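You operate a simulated robot arm through the tools that you are given. There is no shell and no other tool. Be economical: measure what you need, move in short steps, check, and stop when the job is done.

Carry out the task below with a simulated robot arm. There is one attempt and no reset: what you move stays moved.

JOB
Swap the slug in the black chase for the one the job card names, and lock up.
Fine: the old one goes on the clear patch; the new one lies in the open drawer; both quoins into the green with the key; key back. Set down upright: quoin key.

Only the result counts: the job must be done as asked and must still hold three seconds after the hand-in. Knocking over, shifting, dropping, spilling or breaking anything else fails it.

ROBOT AND FRAMES
A 6-joint arm with a two-finger gripper on a trunk, on a base that drives. Base frame: it is fixed to the floor where the robot stands at the start and does not move with it; the origin is under the middle of the robot, x ahead of it, y to its left, z up; the surface under the hand at the start is at about z = 880. Lengths are in mm, angles in degrees, forces in N, time in s.
With the tool pointing down near the work surface it reaches from about 140 to 840 mm from the robot's upright axis, wherever it stands. Its first joint turns from -166.0 to 166.0 degrees. Places, roughly: black chase (26x18x7 cm) [500, 0, 900]; clear patch beside the black chase [500, 200, 900]; gap in the black chase [500, 0, 900]; type slug [-1250, 0, 750]; white dot quoin [500, 100, 900]; yellow dot quoin [400, -100, 900]. Payload 1.66 kg.
The TCP is the grasp point between the finger pads, 16 mm short of the fingertips. In the tool frame z runs along the fingers and y along their closing line. The gripper opens to 111 mm. The gripper's body begins 104 mm behind the TCP.
Orientation is told as [roll, pitch, yaw] about the base's x, y, z axes, in that order, counted from this pose: with the fingers straight down and closing along the base's y, the tool's x points along the base's -x, its y along +y and its z along -z.

CONTROLS
- The arm moves only by the tool arm_command. Its argument "deltas" is a list of rows, each a list of 3 entries, a list of its own where there are three numbers: the shift along the tool's x, y, z in mm, then the turn, a rotation vector about the tool's x, y, z in degrees, then the gripper command, from -1 (shut) to 1 (fully open), values between in proportion. In form: [[[tx, ty, tz], [rx, ry, rz], claw], ...]. A call has 1 to 10 rows; each row is the pose to reach, as a shift and turn from the pose commanded when the call began, along the tool's axes at that moment. Rows are played at 5 a second. More than 50 mm and 8.6 degrees between two rows, or a gripper value outside its range, and nothing of the call is played. Where a pose cannot be reached the arm comes as near as it can. A force on the tool above 70 N (or 10 N above the force at the start of the call, whichever is more), or a blocked arm, ends the call early, and 0.2 s more pass. The fingers move at their own pace and stop on an object; they squeeze with about 32 N. The grip force told is the motor's: it shows also when the fingers shut on nothing. Time passes only in rows, and 0.2 s behind the last, so rows that repeat a pose let the fingers close. It gives the time, the measured TCP pose, the force on the tool (base axes), the opening and the grip force at its end, in the units of the frame above (readings bear some noise), with the torque about the TCP (base axes, N m) and any sound that the robot's microphone picked up.
- Cameras (640 x 400 px; columns grow to the right, rows downward): "scene" is now at [58, 181.1, 1522.5]; the picture's right is [-0.12, -0.99, 0.00], its down [-0.77, 0.09, -0.63] and it looks along [0.63, -0.08, -0.77] (base axes); focal length 282 px, centre (320, 200). "wrist" rides on the gripper at [70, 14, -143] in the tool frame; the picture's right is [-0.19, 0.98, 0.00], its down [-0.87, -0.17, -0.47] and it looks along [-0.46, -0.09, 0.88] (tool axes); focal length 230 px, centre (320, 200). There is no depth. A picture from a camera that has moved, and an enlarged one, comes with that camera's place and axes in the base frame and with its lens.
- get_image(camera): a new picture of that camera. No time passes.
- raise_lower(by): slides the trunk up (or, below 0, down) by that many mm; the arm and the scene camera ride with it, the base frame stays. It gives what a move gives, with no picture.
- drive_base(legs): drives the robot by 1 to 6 legs, each [ahead, left, turn to the left] in mm, mm and degrees, along the robot's own axes; the way and the turn of a leg run together, so that a leg with both is an arc; at most 1500 mm and 180 degrees a leg. The arm and the cameras ride along, it lands a little off, and it stops where it bumps. It gives what a move gives.
- head_to(pan, tilt): turns the head with the scene camera to pan (to the left, within 120 degrees either way) and tilt (down, from -29 to 69), counted from straight ahead of the robot. It gives what a move gives.
- close_up(camera, box): a new picture of the part [left, top, right, bottom] of that camera's present view, enlarged. No time passes.
- hand_in(): hands the job in; it is judged then, once.

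Go step by step. Nothing tells you exact positions but the pictures and the camera data: compare them with the known pose of the tool, close in by small moves and look again before you grip or let go. The budget is 120 turns and 90 pictures, counting those below and the enlarged ones. Unless the task says otherwise, let go and move clear before handing in.

The tools are called after "Emit:" as name(argument=value, ...) on one line, values as JSON. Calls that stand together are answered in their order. arm_command: Moves the arm, as the interface text tells. Its arguments: {"type":"object","properties":{"deltas":{"type":"array","items":{"type":"array"}}},"required":["deltas"]} The other tools are called the same way: raise_lower (by) slides the trunk up or down; drive_base (legs) drives the base; head_to (pan, tilt) turns the head that bears the scene camera; get_image (camera) takes a picture; close_up (camera, box) takes an enlarged picture of a part of a camera's view; hand_in () hands the job in.

At the start:

```text
time_s: 0.0
ee_pos: [459.3, -199.8, 1133.9]
tool_rot: [0.1, 0.1, -0.1]
ft_force: [-1.5, 0.2, -0.5]
wrist_torque: [-0.02, 0.02, 0.01]
width: 110.9
grip_force: 0.0
trunk travel left (down, up): [-125.0, 465.0]
robot x, y, heading: [-0.4, -1.7, -0.1]
head pan, tilt: [-7.0, 50.6]
```

scene: 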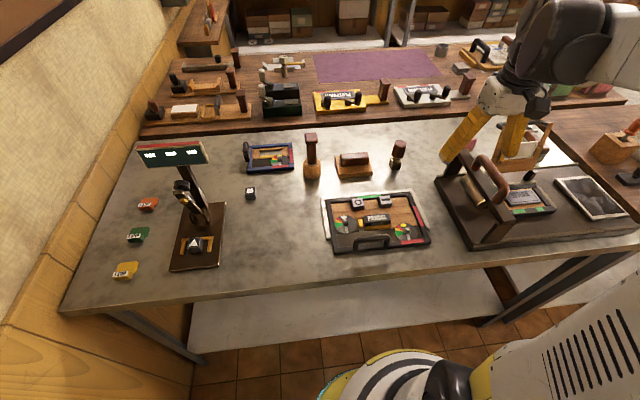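
wrist: 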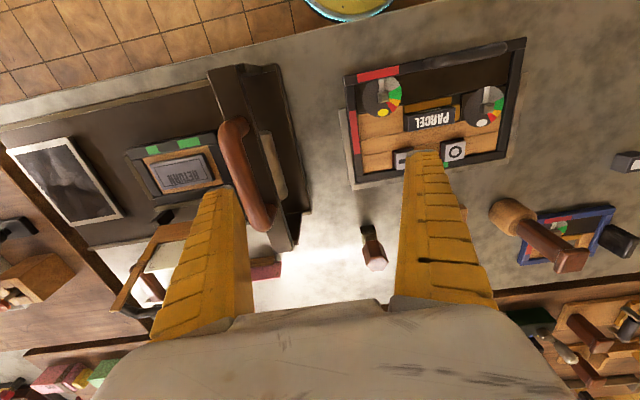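

I see a stone table with the black chase (slug "PARCEL"), and various tools around it. I first enlarge the chase and look for the job card.

Emit:
close_up(camera="scene", box=[300, 120, 460, 260])

Emit:
close_up(camera="scene", box=[100, 120, 300, 290])

Emit:
close_up(camera="wrist", box=[330, 30, 640, 280])

```text
2.86 times, centred on (380, 190) of scene
camera zoom: at [58.0, 181.1, 1522.5], right [-0.12, -0.99, 0.0], down [-0.77, 0.09, -0.63], along [0.63, -0.08, -0.77], focal length 804 px, centre (149, 229)
```

zoom: 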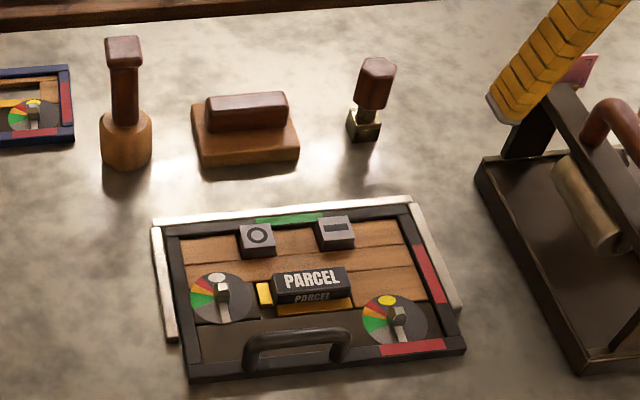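

```text
2.35 times, centred on (200, 205) of scene
camera zoom: at [58.0, 181.1, 1522.5], right [-0.12, -0.99, 0.0], down [-0.77, 0.09, -0.63], along [0.63, -0.08, -0.77], focal length 662 px, centre (602, 188)
```

zoom: 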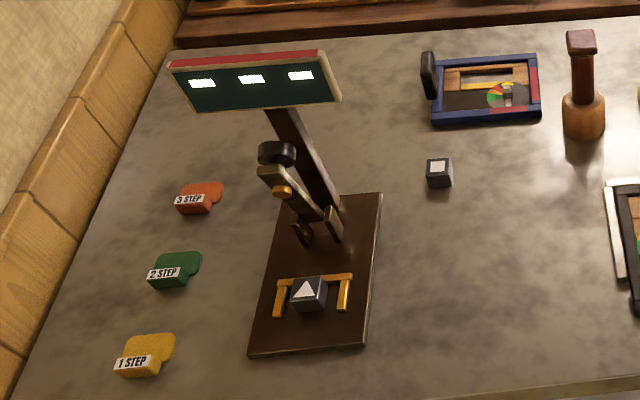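

```text
1.60 times, centred on (485, 155) of wrist
camera zoom: at [389.5, -184.8, 1275.3], right [0.19, 0.98, 0.0], down [0.87, -0.17, 0.47], along [0.46, -0.09, -0.88], focal length 368 px, centre (56, 272)
```

zoom: 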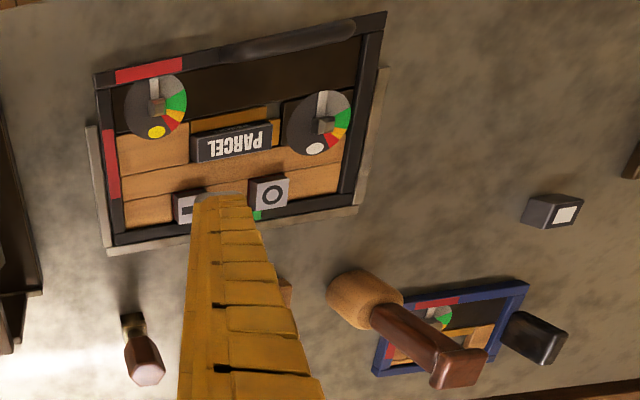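

The key is probably the red-handled tool with a brass socket right of the wooden block. The job card isn't visible yet, so I look around with the head.

Emit:
head_to(pan=60, tilt=15)

Emit:
get_image(camera="scene")

Emit:
head_to(pan=-60, tilt=25)

Emit:
get_image(camera="scene")

Emit:
head_to(pan=0, tilt=10)

Emit:
get_image(camera="scene")

```text
time_s: 1.4
ee_pos: [459.4, -198.8, 1133.7]
tool_rot: [0.0, 0.0, 0.1]
ft_force: [-0.5, 0.5, -0.5]
wrist_torque: [-0.01, -0.03, 0.02]
width: 110.8
grip_force: 0.1
trunk travel left (down, up): [-125.0, 465.0]
robot x, y, heading: [-0.3, -2.3, -0.2]
head pan, tilt: [60.0, 15.0]
```

```text
84 pictures are left
camera scene: at [29.0, 271.3, 1577.0], right [0.87, -0.5, 0.0], down [-0.13, -0.22, -0.97], along [0.48, 0.84, -0.26], focal length 282 px, centre (320, 200)
```

scene: 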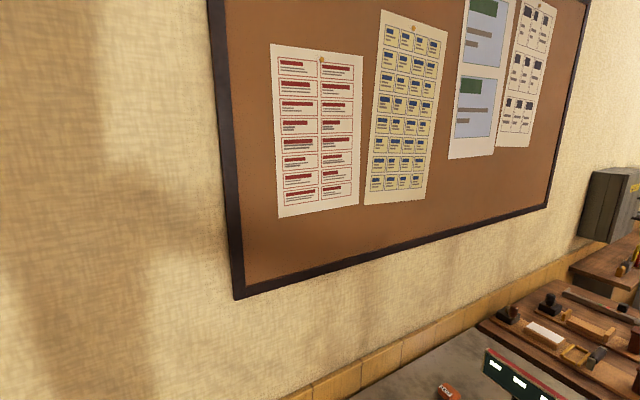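

```text
time_s: 3.4
ee_pos: [458.9, -198.3, 1133.4]
tool_rot: [0.0, 0.1, 0.0]
ft_force: [-0.2, 0.9, -0.7]
wrist_torque: [-0.02, 0.0, -0.04]
width: 111.0
grip_force: 0.1
trunk travel left (down, up): [-125.0, 465.0]
robot x, y, heading: [1.0, 2.0, 0.0]
head pan, tilt: [-60.0, 25.0]
```

```text
83 pictures are left
camera scene: at [28.3, 110.6, 1560.8], right [-0.87, -0.5, 0.0], down [-0.21, 0.37, -0.91], along [0.45, -0.78, -0.42], focal length 282 px, centre (320, 200)
```

scene: 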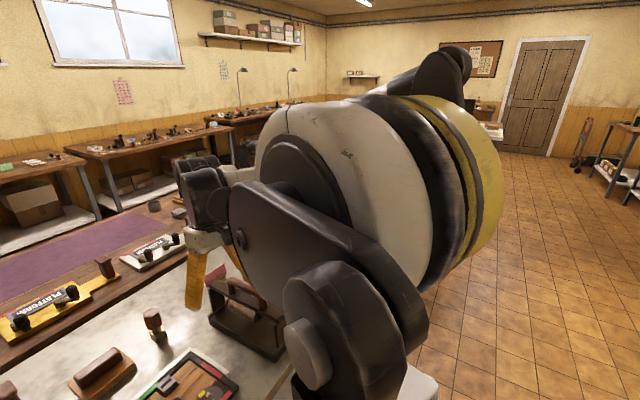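

```text
time_s: 4.7
ee_pos: [459.5, -198.3, 1132.6]
tool_rot: [0.1, -0.1, 0.0]
ft_force: [0.7, 0.5, -0.2]
wrist_torque: [0.02, -0.05, -0.02]
width: 111.0
grip_force: 0.1
trunk travel left (down, up): [-125.0, 465.0]
robot x, y, heading: [0.2, 0.1, -0.2]
head pan, tilt: [0.0, 10.0]
```

```text
82 pictures are left
camera scene: at [75.2, 190.3, 1585.2], right [0.0, -1.0, 0.0], down [-0.17, 0.0, -0.98], along [0.98, 0.0, -0.17], focal length 282 px, centre (320, 200)
```

scene: 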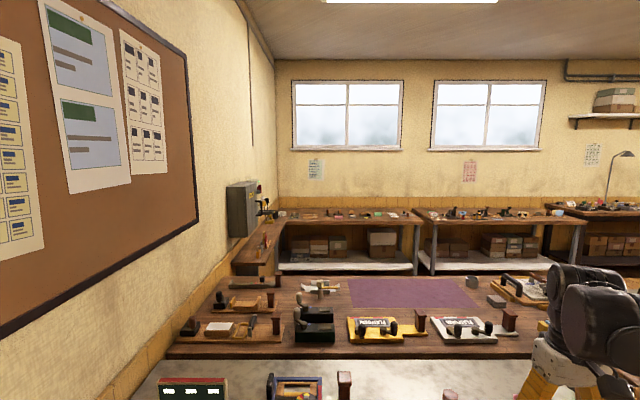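

No job card yet; I look behind toward the drawer side.

Emit:
head_to(pan=120, tilt=25)

Emit:
get_image(camera="scene")

Emit:
head_to(pan=-120, tilt=25)

Emit:
get_image(camera="scene")

```text
time_s: 6.7
ee_pos: [459.0, -198.4, 1132.8]
tool_rot: [0.1, 0.0, 0.0]
ft_force: [-0.4, 0.5, 0.3]
wrist_torque: [0.02, -0.03, -0.01]
width: 110.9
grip_force: 0.1
trunk travel left (down, up): [-125.0, 465.0]
robot x, y, heading: [-0.9, 0.2, -0.1]
head pan, tilt: [120.0, 25.0]
```

```text
81 pictures are left
camera scene: at [-63.8, 270.2, 1560.8], right [0.87, 0.5, 0.0], down [0.21, -0.37, -0.91], along [-0.45, 0.79, -0.42], focal length 282 px, centre (320, 200)
```

scene: 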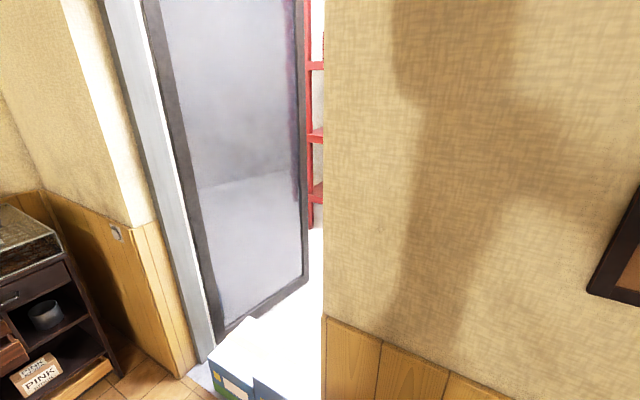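

```text
time_s: 10.1
ee_pos: [457.9, -199.5, 1133.6]
tool_rot: [-0.1, 0.0, 0.0]
ft_force: [0.0, 0.0, 0.1]
wrist_torque: [0.02, -0.01, 0.02]
width: 110.8
grip_force: 0.0
trunk travel left (down, up): [-125.0, 465.0]
robot x, y, heading: [0.1, 1.4, 0.2]
head pan, tilt: [-120.0, 25.0]
```

```text
80 pictures are left
camera scene: at [-63.8, 110.6, 1560.8], right [-0.87, 0.5, 0.0], down [0.21, 0.37, -0.91], along [-0.45, -0.79, -0.42], focal length 282 px, centre (320, 200)
```

scene: 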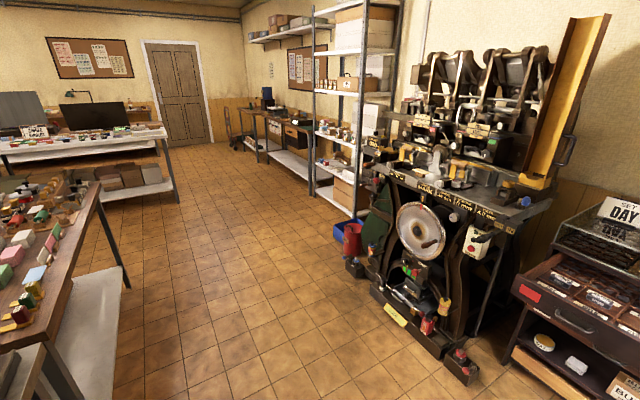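

The card stand ("SET / DAY…") is on top of a cabinet with an open drawer behind me. I'll first study the chase from here, along with the tools.

Emit:
close_up(camera="scene", box=[500, 180, 640, 340])

Emit:
head_to(pan=-20, tilt=60)

Emit:
get_image(camera="scene")

Emit:
close_up(camera="wrist", box=[340, 40, 530, 190])

```text
2.50 times, centred on (570, 260) of scene
camera zoom: at [-63.8, 110.6, 1560.8], right [-0.87, 0.5, 0.0], down [0.21, 0.37, -0.91], along [-0.45, -0.79, -0.42], focal length 704 px, centre (-305, 50)
```

zoom: 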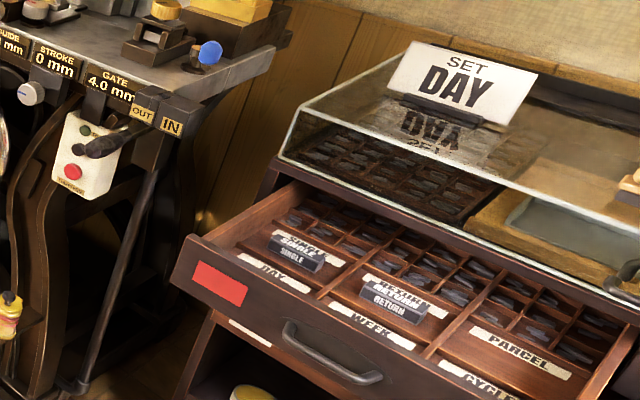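

```text
time_s: 11.8
ee_pos: [458.8, -199.5, 1133.5]
tool_rot: [0.1, 0.0, 0.0]
ft_force: [0.0, 0.3, 0.2]
wrist_torque: [0.04, 0.0, 0.01]
width: 110.9
grip_force: 0.0
trunk travel left (down, up): [-125.0, 465.0]
robot x, y, heading: [2.8, 1.1, 0.2]
head pan, tilt: [-20.0, 60.0]
```

```text
78 pictures are left
camera scene: at [44.8, 167.6, 1510.8], right [-0.34, -0.94, 0.0], down [-0.81, 0.3, -0.5], along [0.47, -0.17, -0.87], focal length 282 px, centre (320, 200)
```

scene: 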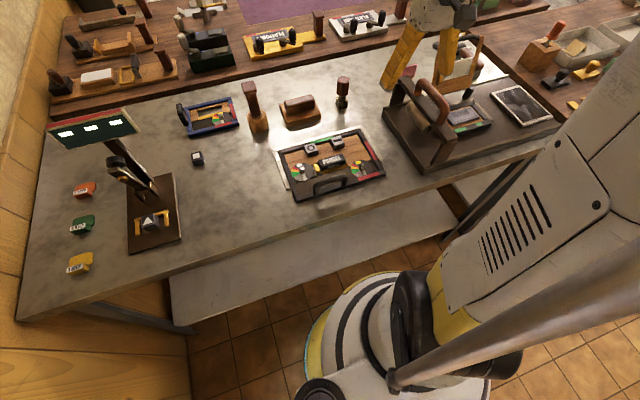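

```text
2.67 times, centred on (435, 115) of wrist
camera zoom: at [389.5, -184.9, 1275.3], right [0.19, 0.98, 0.0], down [0.87, -0.17, 0.47], along [0.46, -0.09, -0.88], focal length 614 px, centre (13, 427)
```

zoom: 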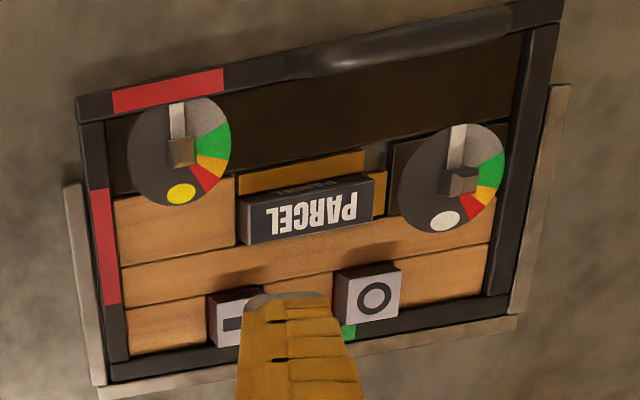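

The card says "SET DAY", so I need the DAY slug; the drawer gets inspected later. First I move above the PARCEL slug in the chase and look down on it.

Emit:
arm_command(deltas=[[[-5, 45, 15], [0, 0, 0], 1], [[-8, 90, 30], [0, 0, 0], 1], [[-11, 130, 45], [0, 0, 0], 1], [[-13, 165, 60], [0, 0, 0], 1], [[-13, 165, 60], [0, 0, 0], 1]])

Emit:
get_image(camera="wrist")

```text
time_s: 13.0
ee_pos: [473.6, -33.5, 1074.6]
tool_rot: [0.0, 0.0, 0.1]
ft_force: [-0.1, -0.3, -0.3]
wrist_torque: [-0.02, 0.01, 0.03]
width: 110.8
grip_force: 0.1
trunk travel left (down, up): [-125.0, 465.0]
robot x, y, heading: [-2.6, 0.6, -0.2]
head pan, tilt: [-20.0, 60.0]
```

```text
76 pictures are left
camera wrist: at [403.3, -19.5, 1215.3], right [0.19, 0.98, 0.0], down [0.87, -0.17, 0.47], along [0.46, -0.09, -0.88], focal length 230 px, centre (320, 200)
```

wrist: 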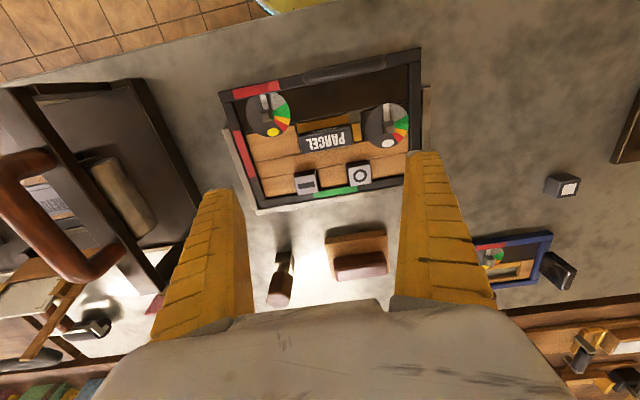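

The slug sits near (472, -24) and the chase is aligned with the base axes. I go lower for a detailed look.

Emit:
arm_command(deltas=[[[0, 5, 40], [0, 0, 0], 1], [[0, 9, 80], [0, 0, 0], 1], [[0, 9, 80], [0, 0, 0], 1]])

Emit:
close_up(camera="wrist", box=[160, 20, 480, 220])

Emit:
close_up(camera="scene", box=[260, 110, 400, 210])

```text
time_s: 13.8
ee_pos: [472.8, -23.5, 993.5]
tool_rot: [0.1, 0.0, 0.1]
ft_force: [0.2, 0.6, -0.1]
wrist_torque: [0.02, 0.01, 0.05]
width: 110.8
grip_force: 0.0
trunk travel left (down, up): [-125.0, 465.0]
robot x, y, heading: [0.4, -0.3, -0.1]
head pan, tilt: [-20.0, 60.0]
```

```text
2.00 times, centred on (320, 120) of wrist
camera zoom: at [403.9, -10.3, 1135.4], right [0.19, 0.98, 0.0], down [0.87, -0.17, 0.47], along [0.46, -0.09, -0.88], focal length 460 px, centre (320, 360)
```

zoom: 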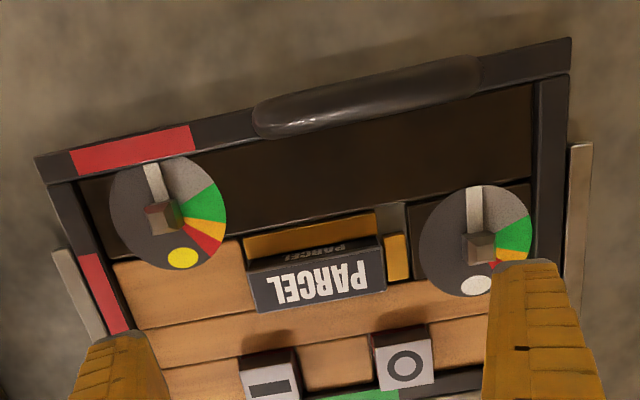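

```text
4.00 times, centred on (330, 160) of scene
camera zoom: at [44.8, 167.6, 1510.8], right [-0.34, -0.94, 0.0], down [-0.81, 0.3, -0.5], along [0.47, -0.17, -0.87], focal length 1126 px, centre (280, 360)
```

zoom: 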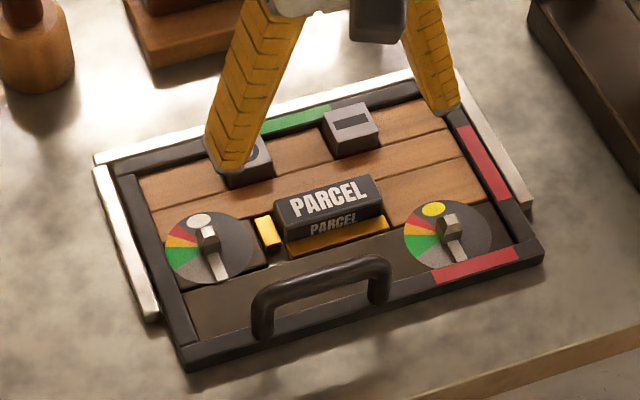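

Slug is about 64 × 21 mm at ~(472, -24). I take one tighter look to see how far it stands proud of the furniture.

Emit:
close_up(camera="wrist", box=[260, 120, 400, 200])

Emit:
close_up(camera="scene", box=[310, 140, 370, 180])

```text
4.57 times, centred on (330, 160) of wrist
camera zoom: at [403.9, -10.3, 1135.4], right [0.19, 0.98, 0.0], down [0.87, -0.17, 0.47], along [0.46, -0.09, -0.88], focal length 1052 px, centre (274, 383)
```

zoom: 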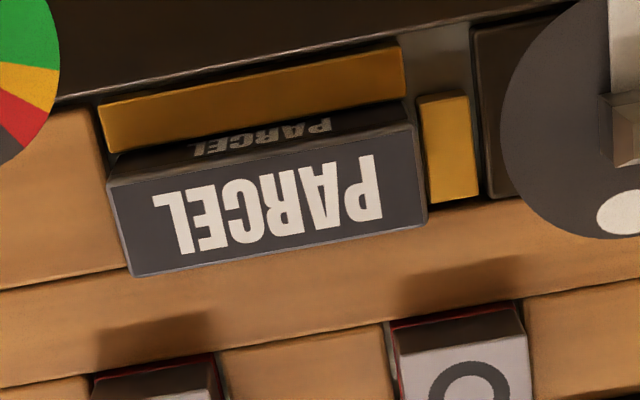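

```text
10.00 times, centred on (340, 160) of scene
camera zoom: at [44.8, 167.6, 1510.8], right [-0.34, -0.94, 0.0], down [-0.81, 0.3, -0.5], along [0.47, -0.17, -0.87], focal length 2815 px, centre (120, 600)
```

zoom: 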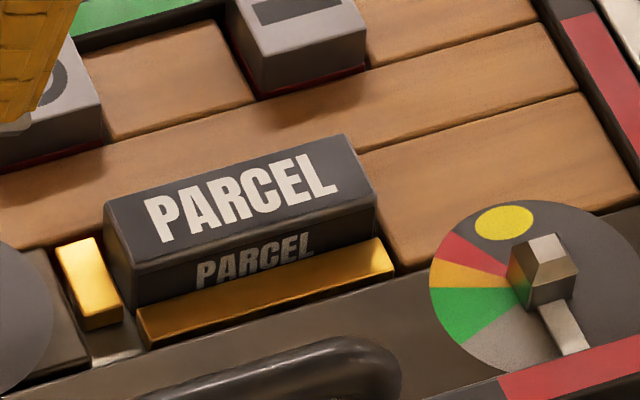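

The slug stands proud of the furniture, with yellow pusher bars on two sides. I narrow the fingers to ~85 mm, go down over its ends and check heights.

Emit:
arm_command(deltas=[[[-6, 0, 0], [0, 0, 0], 0.6], [[-6, -1, 30], [0, 0, 0], 0.55], [[-6, -1, 58], [0, 0, 0], 0.55], [[-6, -1, 58], [0, 0, 0], 0.55]])

Emit:
get_image(camera="wrist")

Emit:
close_up(camera="scene", box=[280, 110, 400, 190])

```text
time_s: 14.8
ee_pos: [478.9, -25.2, 934.1]
tool_rot: [0.1, 0.0, -0.1]
ft_force: [0.6, 0.2, 0.4]
wrist_torque: [0.04, 0.02, 0.01]
width: 87.0
grip_force: 0.7
trunk travel left (down, up): [-125.0, 465.0]
robot x, y, heading: [0.9, 3.0, 0.1]
head pan, tilt: [-20.0, 60.0]
```

```text
71 pictures are left
camera wrist: at [409.1, -11.5, 1077.1], right [0.19, 0.98, 0.0], down [0.87, -0.17, 0.47], along [0.46, -0.09, -0.88], focal length 230 px, centre (320, 200)
```

wrist: 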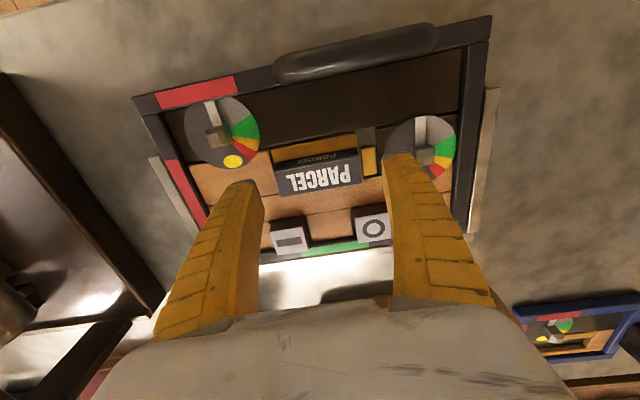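

```text
5.00 times, centred on (340, 150) of scene
camera zoom: at [44.8, 167.6, 1510.8], right [-0.34, -0.94, 0.0], down [-0.81, 0.3, -0.5], along [0.47, -0.17, -0.87], focal length 1407 px, centre (220, 450)
```

zoom: 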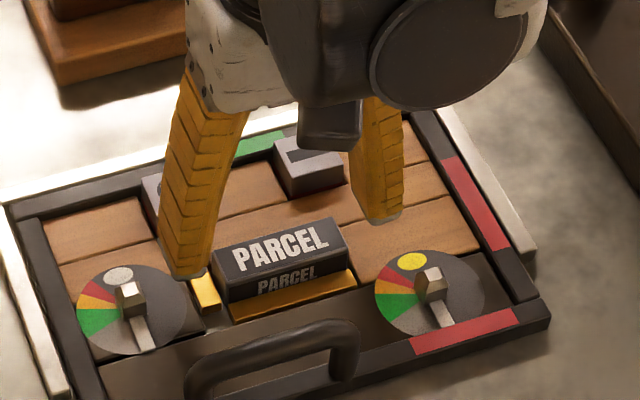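

Parallax puts the slug top at z≈900 centred at (479, -25.5), right under the TCP. I lower until the tips are just below its top and check.

Emit:
arm_command(deltas=[[[0, 0, 12], [0, 0, 0], 0.55], [[0, 0, 22], [0, 0, 0], 0.55], [[0, 0, 24], [0, 0, 0], 0.55]])

Emit:
close_up(camera="scene", box=[280, 110, 400, 190])

Emit:
get_image(camera="wrist")

```text
time_s: 15.6
ee_pos: [477.4, -24.2, 911.7]
tool_rot: [0.0, 0.0, 0.0]
ft_force: [0.3, 0.0, -0.3]
wrist_torque: [0.02, -0.01, 0.03]
width: 87.3
grip_force: 0.7
trunk travel left (down, up): [-125.0, 465.0]
robot x, y, heading: [-3.7, 1.2, 0.2]
head pan, tilt: [-20.0, 60.0]
```

```text
5.00 times, centred on (340, 150) of scene
camera zoom: at [44.8, 167.6, 1510.8], right [-0.34, -0.94, 0.0], down [-0.81, 0.3, -0.5], along [0.47, -0.17, -0.87], focal length 1407 px, centre (220, 450)
```

zoom: 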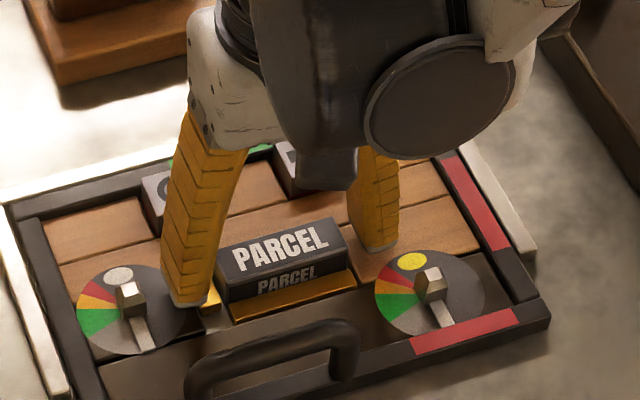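

```text
68 pictures are left
camera wrist: at [408.8, -11.8, 1053.1], right [0.19, 0.98, 0.0], down [0.87, -0.17, 0.47], along [0.46, -0.09, -0.88], focal length 230 px, centre (320, 200)
```

wrist: 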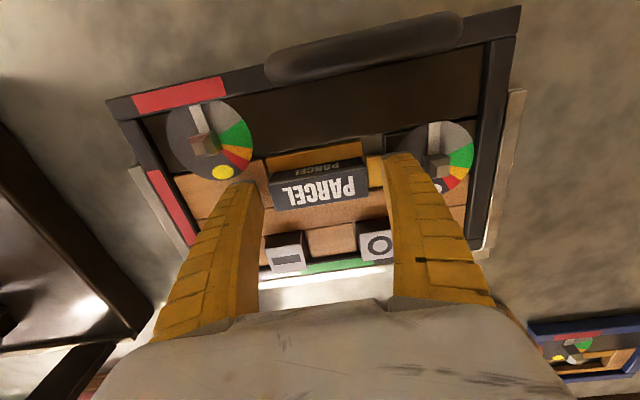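

Tips are at about z=895; I go 5 mm lower and close on the slug ends.

Emit:
arm_command(deltas=[[[0, 0, 3], [0, 0, 0], 0.55], [[0, 0, 6], [0, 0, 0], 0.55], [[0, 0, 6], [0, 0, 0], 0.3], [[0, 0, 6], [0, 0, 0], 0.0], [[0, 0, 6], [0, 0, 0], 0.0]])

Emit:
close_up(camera="scene", box=[280, 110, 400, 190])

```text
time_s: 16.8
ee_pos: [478.2, -26.0, 905.5]
tool_rot: [-0.1, 0.0, 0.0]
ft_force: [-0.2, -0.1, -0.5]
wrist_torque: [-0.02, 0.01, -0.01]
width: 70.6
grip_force: 32.6
trunk travel left (down, up): [-125.0, 465.0]
robot x, y, heading: [-1.3, -0.4, -0.1]
head pan, tilt: [-20.0, 60.0]
```

```text
5.00 times, centred on (340, 150) of scene
camera zoom: at [44.9, 167.6, 1510.7], right [-0.34, -0.94, 0.0], down [-0.81, 0.3, -0.5], along [0.47, -0.17, -0.87], focal length 1407 px, centre (220, 450)
```

zoom: 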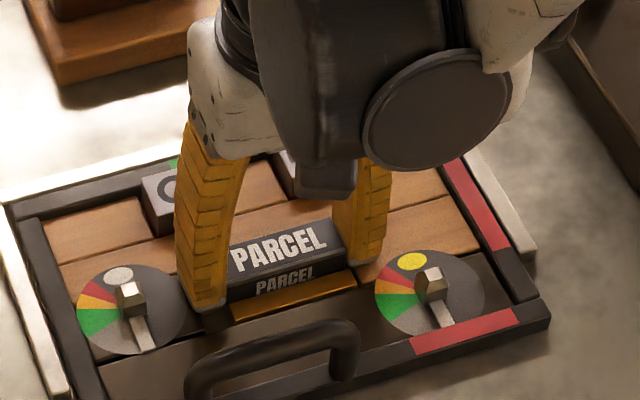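

Gripped at 70.6 mm. I lift and look at the slug and the gap under it.

Emit:
arm_command(deltas=[[[0, 0, -10], [0, 0, 0], 0], [[0, 0, -40], [0, 0, 0], 0], [[0, 0, -80], [0, 0, 0], 0], [[0, 0, -100], [0, 0, 0], 0]])

Emit:
close_up(camera="scene", box=[240, 70, 400, 190])

Emit:
close_up(camera="wrist", box=[200, 40, 480, 240])

```text
time_s: 17.8
ee_pos: [478.0, -26.2, 1005.1]
tool_rot: [0.0, 0.0, -0.1]
ft_force: [-0.9, -0.5, -4.0]
wrist_torque: [0.0, -0.04, 0.02]
width: 70.1
grip_force: 32.1
trunk travel left (down, up): [-125.0, 465.0]
robot x, y, heading: [-1.2, 1.5, -0.1]
head pan, tilt: [-20.0, 60.0]
```

```text
3.33 times, centred on (320, 130) of scene
camera zoom: at [44.8, 167.6, 1510.7], right [-0.34, -0.94, 0.0], down [-0.81, 0.3, -0.5], along [0.47, -0.17, -0.87], focal length 938 px, centre (320, 433)
```

zoom: 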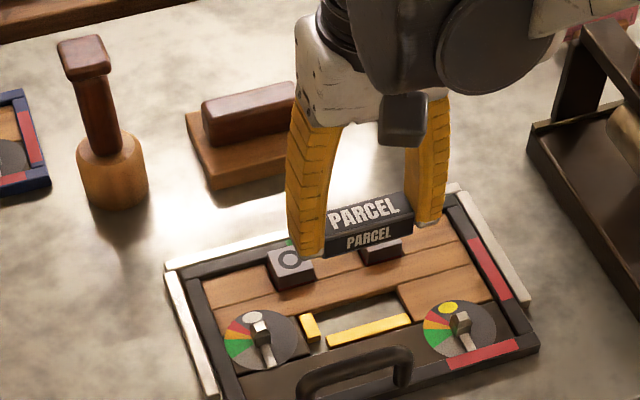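

```text
2.00 times, centred on (340, 140) of wrist
camera zoom: at [408.8, -11.8, 1146.9], right [0.19, 0.98, 0.0], down [0.87, -0.17, 0.47], along [0.46, -0.09, -0.88], focal length 460 px, centre (280, 320)
```

zoom: 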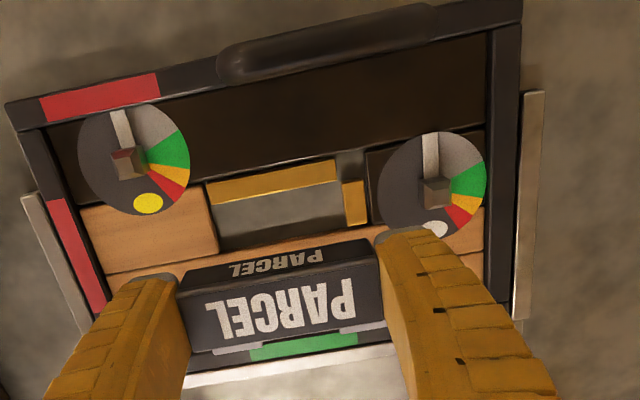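

The gap is empty and clean. I carry the old slug to the clear patch at about (490, 215) and look down before setting it down.

Emit:
arm_command(deltas=[[[-4, 48, 0], [0, 0, 0], 0], [[-8, 96, 0], [0, 0, 0], 0], [[-12, 144, 0], [0, 0, 0], 0], [[-12, 192, 0], [0, 0, 0], 0], [[-12, 241, 0], [0, 0, 0], 0], [[-12, 241, 30], [0, 0, 0], 0], [[-12, 241, 60], [0, 0, 0], 0], [[-12, 241, 60], [0, 0, 0], 0]])

Emit:
get_image(camera="wrist")

Emit:
close_up(camera="scene", box=[180, 80, 340, 200])

```text
time_s: 19.6
ee_pos: [490.2, 215.3, 945.0]
tool_rot: [0.0, 0.0, 0.0]
ft_force: [0.6, -0.4, -4.1]
wrist_torque: [0.0, 0.02, 0.03]
width: 70.2
grip_force: 31.8
trunk travel left (down, up): [-125.0, 465.0]
robot x, y, heading: [-0.3, -0.4, 0.1]
head pan, tilt: [-20.0, 60.0]
```

```text
64 pictures are left
camera wrist: at [420.3, 230.1, 1086.5], right [0.19, 0.98, 0.0], down [0.87, -0.17, 0.47], along [0.46, -0.09, -0.88], focal length 230 px, centre (320, 200)
```

wrist: 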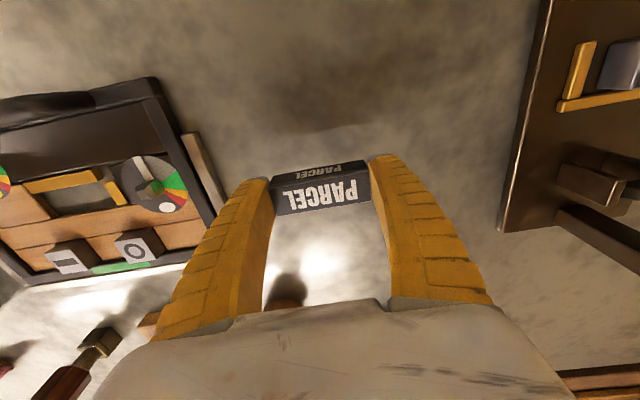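

```text
3.33 times, centred on (260, 140) of scene
camera zoom: at [45.0, 167.8, 1510.7], right [-0.34, -0.94, 0.0], down [-0.81, 0.3, -0.5], along [0.47, -0.17, -0.87], focal length 938 px, centre (520, 400)
```

zoom: 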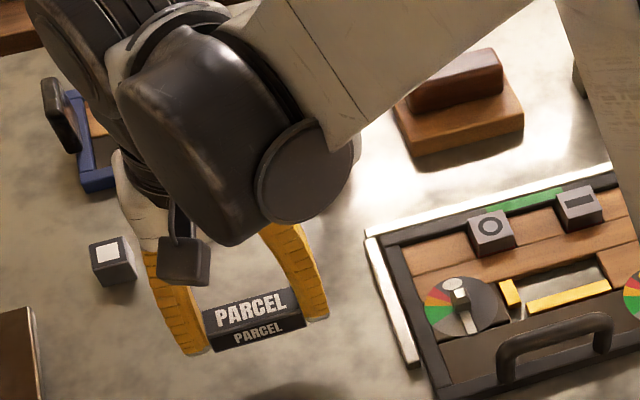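

Patch is clear around the slug. I lower it in small steps till contact.

Emit:
arm_command(deltas=[[[0, 0, 20], [0, 0, 0], 0], [[0, 0, 34], [0, 0, 0], 0], [[0, 0, 37], [0, 0, 0], 0], [[0, 0, 39], [0, 0, 0], 0]])

```text
time_s: 20.6
ee_pos: [488.6, 215.7, 905.1]
tool_rot: [0.0, -0.1, 0.0]
ft_force: [-0.5, -0.4, -4.2]
wrist_torque: [-0.01, -0.01, 0.03]
width: 70.2
grip_force: 31.5
trunk travel left (down, up): [-125.0, 465.0]
robot x, y, heading: [3.9, 0.2, 0.2]
head pan, tilt: [-20.0, 60.0]
```

Emit:
arm_command(deltas=[[[0, 0, 1], [0, 0, 0], 0], [[0, 0, 2], [0, 0, 0], 0], [[0, 0, 2], [0, 0, 0], 0]])

```text
time_s: 21.4
ee_pos: [490.7, 216.1, 905.3]
tool_rot: [0.0, -0.1, 0.1]
ft_force: [5.2, 1.1, 14.6]
wrist_torque: [0.02, -0.04, -0.04]
width: 71.0
grip_force: 31.9
trunk travel left (down, up): [-125.0, 465.0]
robot x, y, heading: [-0.5, 0.6, -0.2]
head pan, tilt: [-20.0, 60.0]
```

Contact at TCP z≈905, as in the chase. I release and retract.

Emit:
arm_command(deltas=[[[0, 0, -1.5], [0, 0, 0], 0.2], [[0, 0, -1.5], [0, 0, 0], 0.45], [[0, 0, -1.5], [0, 0, 0], 0.6], [[0, 0, -30], [0, 0, 0], 0.6], [[0, 0, -75], [0, 0, 0], 0.6], [[0, 0, -120], [0, 0, 0], 0.6], [[0, 0, -160], [0, 0, 0], 0.6]])

Emit:
get_image(camera="wrist")

```text
time_s: 23.0
ee_pos: [490.0, 214.4, 1063.8]
tool_rot: [-0.1, 0.1, 0.0]
ft_force: [-0.1, 0.9, -0.3]
wrist_torque: [-0.01, 0.03, -0.01]
width: 89.8
grip_force: 0.8
trunk travel left (down, up): [-125.0, 465.0]
robot x, y, heading: [1.3, -1.6, -0.2]
head pan, tilt: [-20.0, 60.0]
```

```text
62 pictures are left
camera wrist: at [419.9, 228.4, 1206.6], right [0.19, 0.98, 0.0], down [0.87, -0.17, 0.47], along [0.46, -0.09, -0.88], focal length 230 px, centre (320, 200)
```

wrist: 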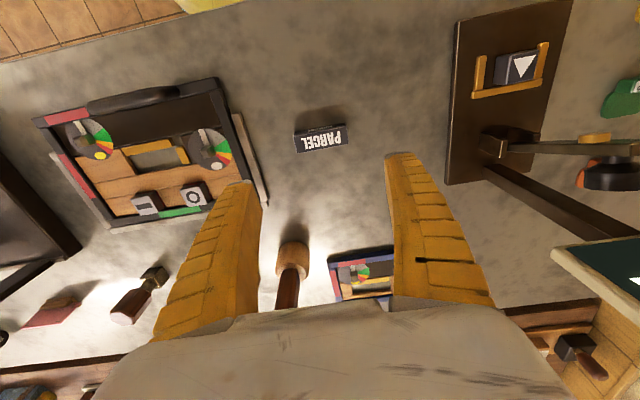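

The old slug lies cleanly on the patch. I tuck the arm up and in before driving to the drawer.

Emit:
arm_command(deltas=[[[10, 0, -40], [0, 0, 0], 0.6], [[20, -10, -85], [0, 0, 0], 0.6], [[40, -40, -115], [0, 0, 0], 0.6], [[60, -75, -140], [0, 0, 0], 0.6], [[85, -110, -160], [0, 0, 0], 0.6], [[110, -145, -175], [0, 0, 0], 0.6], [[135, -180, -185], [0, 0, 0], 0.6], [[155, -214, -190], [0, 0, 0], 0.6]])

Emit:
drive_base(legs=[[-250, 0, 0]])

Emit:
head_to(pan=-100, tilt=45)

Emit:
get_image(camera="scene")

```text
time_s: 24.8
ee_pos: [334.1, -1.0, 1255.7]
tool_rot: [0.0, -0.1, -0.1]
ft_force: [-0.2, 0.2, -0.2]
wrist_torque: [-0.01, -0.02, -0.01]
width: 89.9
grip_force: 1.3
trunk travel left (down, up): [-125.0, 465.0]
robot x, y, heading: [-1.1, -2.0, -0.0]
head pan, tilt: [-20.0, 60.0]
```

```text
time_s: 26.6
ee_pos: [87.5, 1.0, 1254.9]
tool_rot: [0.1, 0.0, 0.1]
ft_force: [0.2, 0.0, 0.4]
wrist_torque: [-0.05, -0.02, -0.01]
width: 89.9
grip_force: 0.5
trunk travel left (down, up): [-125.0, 465.0]
robot x, y, heading: [-247.2, 1.8, 0.3]
head pan, tilt: [-20.0, 60.0]
```

```text
time_s: 28.2
ee_pos: [87.6, 0.6, 1255.4]
tool_rot: [0.1, 0.0, 0.1]
ft_force: [0.7, -0.4, -0.3]
wrist_torque: [0.02, -0.03, 0.01]
width: 90.0
grip_force: 0.4
trunk travel left (down, up): [-125.0, 465.0]
robot x, y, heading: [-247.6, -0.6, 0.2]
head pan, tilt: [-100.0, 45.0]
```

```text
61 pictures are left
camera scene: at [-279.3, 110.1, 1530.2], right [-0.99, 0.17, 0.0], down [0.12, 0.7, -0.71], along [-0.12, -0.7, -0.71], focal length 282 px, centre (320, 200)
```

scene: 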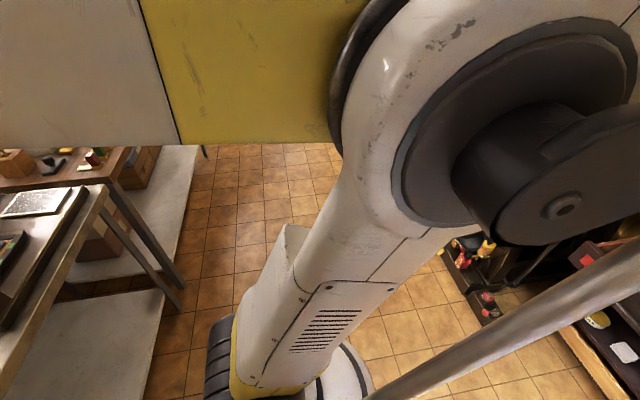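

The right side is clear. I turn around to the right to face the drawer.

Emit:
drive_base(legs=[[0, 0, -90], [0, 0, -90]])

Emit:
head_to(pan=0, tilt=40)

Emit:
get_image(camera="scene")

```text
time_s: 36.3
ee_pos: [-582.7, 8.6, 1255.3]
tool_rot: [0.0, 0.0, 178.5]
ft_force: [-0.8, 0.5, -0.8]
wrist_torque: [0.0, -0.03, -0.01]
width: 89.9
grip_force: 0.2
trunk travel left (down, up): [-125.0, 465.0]
robot x, y, heading: [-249.9, -3.7, 178.5]
head pan, tilt: [-100.0, 45.0]
```

```text
time_s: 38.0
ee_pos: [-583.2, 8.0, 1255.9]
tool_rot: [0.0, 0.0, 178.6]
ft_force: [-1.1, -0.1, 0.1]
wrist_torque: [0.04, 0.0, 0.0]
width: 90.0
grip_force: 0.4
trunk travel left (down, up): [-125.0, 465.0]
robot x, y, heading: [-248.8, -2.8, 178.7]
head pan, tilt: [0.0, 40.0]
```

```text
60 pictures are left
camera scene: at [-314.9, -188.0, 1537.5], right [0.03, 1.0, 0.0], down [0.64, -0.02, -0.77], along [-0.77, 0.02, -0.64], focal length 282 px, centre (320, 200)
```

scene: 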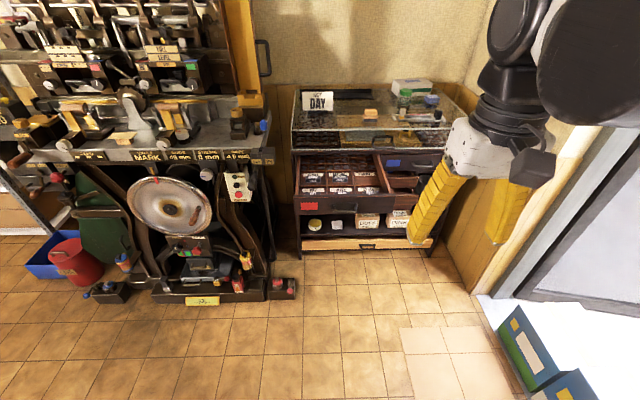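

Emit:
close_up(camera="scene", box=[285, 140, 455, 250])

Emit:
close_up(camera="scene", box=[295, 150, 395, 215])

```text
3.64 times, centred on (370, 195) of scene
camera zoom: at [-314.9, -188.0, 1537.5], right [0.03, 1.0, 0.0], down [0.64, -0.02, -0.77], along [-0.77, 0.02, -0.64], focal length 1024 px, centre (138, 218)
```

zoom: 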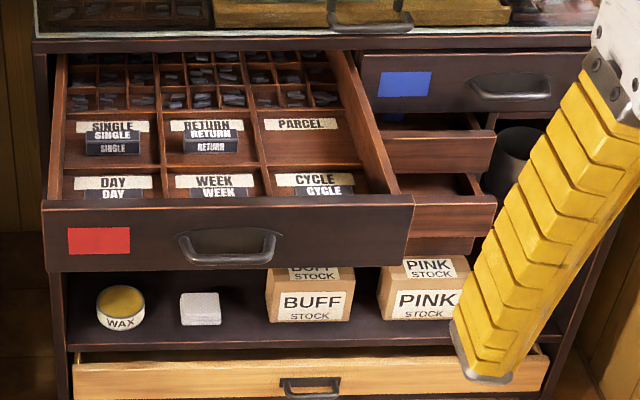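

```text
6.15 times, centred on (345, 182) of scene
camera zoom: at [-314.9, -188.0, 1537.5], right [0.03, 1.0, 0.0], down [0.64, -0.02, -0.77], along [-0.77, 0.02, -0.64], focal length 1732 px, centre (166, 308)
```

zoom: 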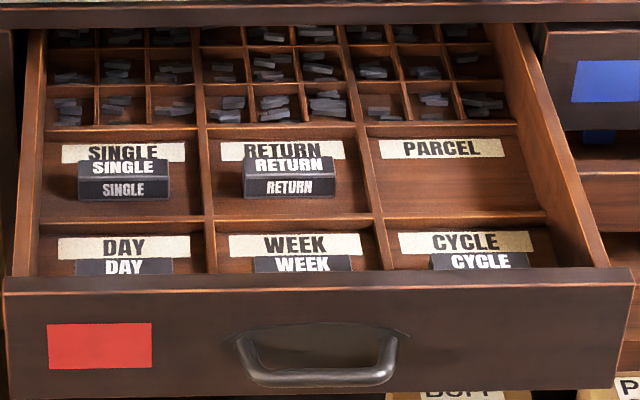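

DAY lies in the front-left compartment of the open drawer, around (-1320, -193), with clearance for the fingers at its ends. I drive closer.

Emit:
drive_base(legs=[[480, 0, 1.3]])

Emit:
head_to(pan=0, tilt=60)

Emit:
get_image(camera="scene")

```text
time_s: 40.9
ee_pos: [-1062.0, 6.7, 1253.9]
tool_rot: [0.0, 0.1, 179.8]
ft_force: [0.0, 0.0, 0.6]
wrist_torque: [0.01, -0.03, 0.01]
width: 89.9
grip_force: 0.6
trunk travel left (down, up): [-125.0, 465.0]
robot x, y, heading: [-728.9, 6.3, 179.8]
head pan, tilt: [0.0, 40.0]
```

```text
time_s: 41.7
ee_pos: [-1061.3, 6.6, 1255.5]
tool_rot: [0.0, 0.0, 179.7]
ft_force: [-0.3, 0.5, -0.4]
wrist_torque: [-0.04, 0.05, 0.01]
width: 90.3
grip_force: 0.5
trunk travel left (down, up): [-125.0, 465.0]
robot x, y, heading: [-726.5, 8.1, 179.7]
head pan, tilt: [0.0, 60.0]
```

```text
57 pictures are left
camera scene: at [-771.7, -182.7, 1510.8], right [0.0, 1.0, 0.0], down [0.87, 0.0, -0.5], along [-0.5, 0.0, -0.87], focal length 282 px, centre (320, 200)
```

scene: 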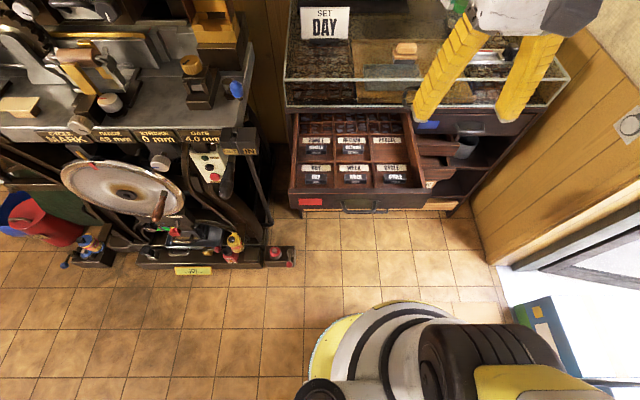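

The DAY slug computes to about (-1290, -195); the glass case is far behind. I move above it.

Emit:
arm_command(deltas=[[[-20, 45, 0], [0, 0, 0], 0.65], [[-50, 85, 10], [0, 0, 0], 0.65], [[-85, 120, 25], [0, 0, 0], 0.65], [[-120, 150, 45], [0, 0, 0], 0.65], [[-155, 175, 65], [0, 0, 0], 0.65], [[-190, 190, 85], [0, 0, 0], 0.65], [[-215, 198, 120], [0, 0, 0], 0.65], [[-228, 201, 165], [0, 0, 0], 0.65], [[-228, 201, 214], [0, 0, 0], 0.65], [[-228, 201, 255], [0, 0, 0], 0.65]])

Emit:
get_image(camera="wrist")

```text
refused: row 2 steps farther than a row can; nothing moved
```

```text
56 pictures are left
camera wrist: at [-991.5, -5.9, 1397.3], right [-0.19, -0.98, 0.0], down [-0.86, 0.17, 0.47], along [-0.46, 0.09, -0.88], focal length 230 px, centre (320, 200)
```

wrist: 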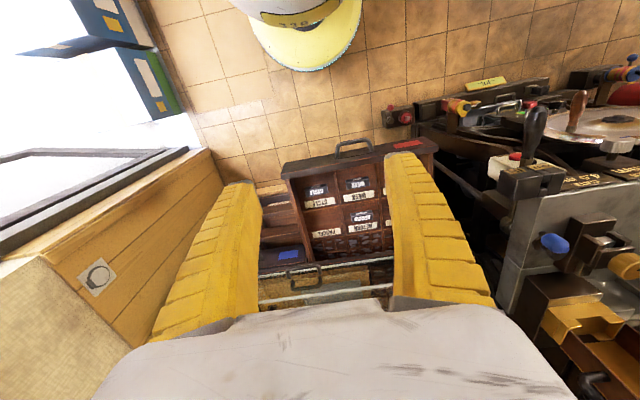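

Emit:
arm_command(deltas=[[[-20, 40, 0], [0, 0, 0], 0.65], [[-50, 75, 10], [0, 0, 0], 0.65], [[-80, 110, 25], [0, 0, 0], 0.65], [[-110, 140, 45], [0, 0, 0], 0.65], [[-145, 165, 65], [0, 0, 0], 0.65], [[-180, 185, 90], [0, 0, 0], 0.65], [[-205, 198, 125], [0, 0, 0], 0.65], [[-225, 201, 168], [0, 0, 0], 0.65], [[-228, 201, 216], [0, 0, 0], 0.65], [[-228, 201, 255], [0, 0, 0], 0.65]])

Emit:
get_image(camera="wrist")

```text
time_s: 43.9
ee_pos: [-1289.7, -191.8, 999.4]
tool_rot: [0.0, 0.0, 179.8]
ft_force: [0.8, -0.3, 0.9]
wrist_torque: [0.01, 0.01, -0.02]
width: 92.8
grip_force: 0.5
trunk travel left (down, up): [-125.0, 465.0]
robot x, y, heading: [-726.6, 6.1, 179.9]
head pan, tilt: [0.0, 60.0]
```

```text
55 pictures are left
camera wrist: at [-1220.1, -205.0, 1141.7], right [-0.19, -0.98, 0.0], down [-0.86, 0.17, 0.47], along [-0.46, 0.09, -0.88], focal length 230 px, centre (320, 200)
```

wrist: 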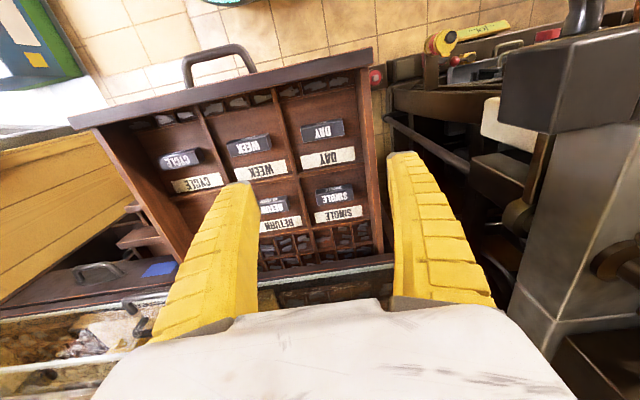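

DAY slug is beneath, near (-1299, -193). I descend for a better fix.

Emit:
arm_command(deltas=[[[-4, 0, 45], [0, 0, 0], 0.65], [[-8, 0, 90], [0, 0, 0], 0.65], [[-8, 0, 130], [0, 0, 0], 0.65], [[-8, 0, 130], [0, 0, 0], 0.65]])

Emit:
get_image(camera="wrist")

Emit:
close_up(camera="wrist", box=[230, 40, 410, 200])

```text
time_s: 44.9
ee_pos: [-1300.0, -192.6, 871.1]
tool_rot: [0.0, 0.0, 179.8]
ft_force: [0.1, -0.4, 0.0]
wrist_torque: [0.01, -0.02, 0.03]
width: 92.5
grip_force: 0.7
trunk travel left (down, up): [-125.0, 465.0]
robot x, y, heading: [-723.6, 5.0, 180.0]
head pan, tilt: [0.0, 60.0]
```

```text
54 pictures are left
camera wrist: at [-1229.3, -205.2, 1012.3], right [-0.19, -0.98, 0.0], down [-0.86, 0.17, 0.47], along [-0.46, 0.09, -0.88], focal length 230 px, centre (320, 200)
```

wrist: 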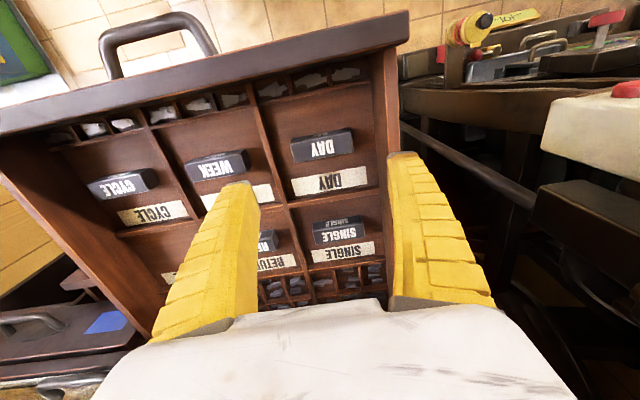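

```text
2.50 times, centred on (320, 120) of wrist
camera zoom: at [-1229.3, -205.2, 1012.3], right [-0.19, -0.98, 0.0], down [-0.86, 0.17, 0.47], along [-0.46, 0.09, -0.88], focal length 575 px, centre (320, 400)
```

zoom: 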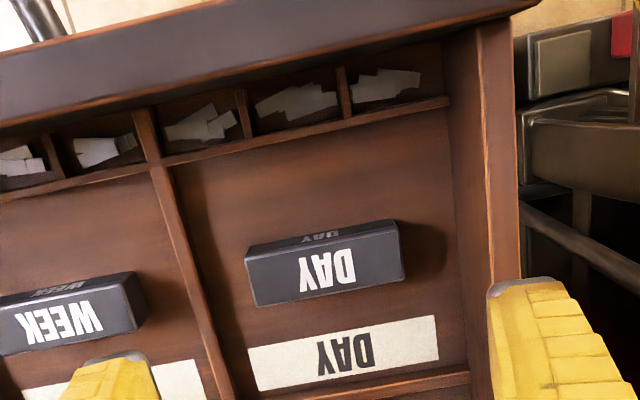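

The DAY slug's top is at z≈755, centre (-1299, -194.5). I descend to just above it with the fingers at 87 mm and check.

Emit:
arm_command(deltas=[[[0, 2, 35], [0, 0, 0], 0.55], [[0, 2, 75], [0, 0, 0], 0.55], [[0, 2, 85], [0, 0, 0], 0.55], [[0, 2, 85], [0, 0, 0], 0.55]])

Emit:
get_image(camera="wrist")

Emit:
close_up(camera="scene", box=[270, 110, 390, 220])

```text
time_s: 45.9
ee_pos: [-1298.9, -193.6, 785.5]
tool_rot: [0.0, 0.0, 179.8]
ft_force: [0.2, -0.4, -0.1]
wrist_torque: [0.04, 0.0, 0.03]
width: 87.2
grip_force: 1.2
trunk travel left (down, up): [-125.0, 465.0]
robot x, y, heading: [-727.9, 3.7, 179.9]
head pan, tilt: [0.0, 60.0]
```

```text
52 pictures are left
camera wrist: at [-1228.0, -208.0, 927.7], right [-0.19, -0.98, 0.0], down [-0.86, 0.17, 0.47], along [-0.46, 0.09, -0.88], focal length 230 px, centre (320, 200)
```

wrist: 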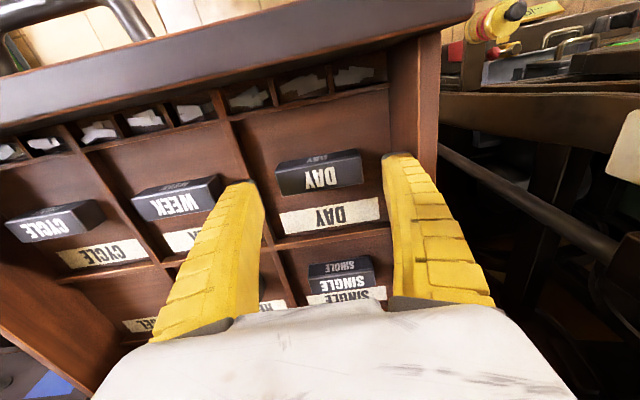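

```text
3.64 times, centred on (330, 165) of scene
camera zoom: at [-771.6, -182.6, 1510.8], right [0.0, 1.0, 0.0], down [0.87, 0.0, -0.5], along [-0.5, 0.0, -0.87], focal length 1024 px, centre (284, 327)
```

zoom: 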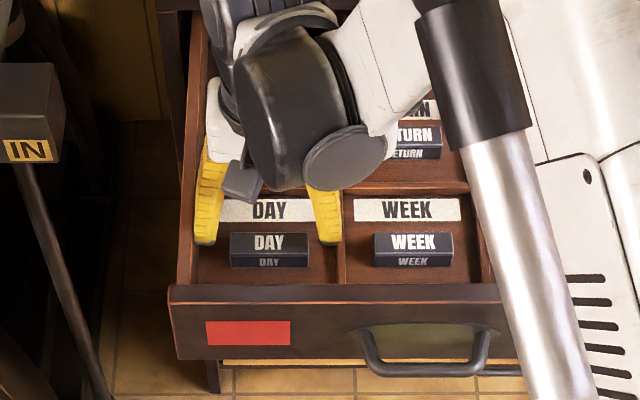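

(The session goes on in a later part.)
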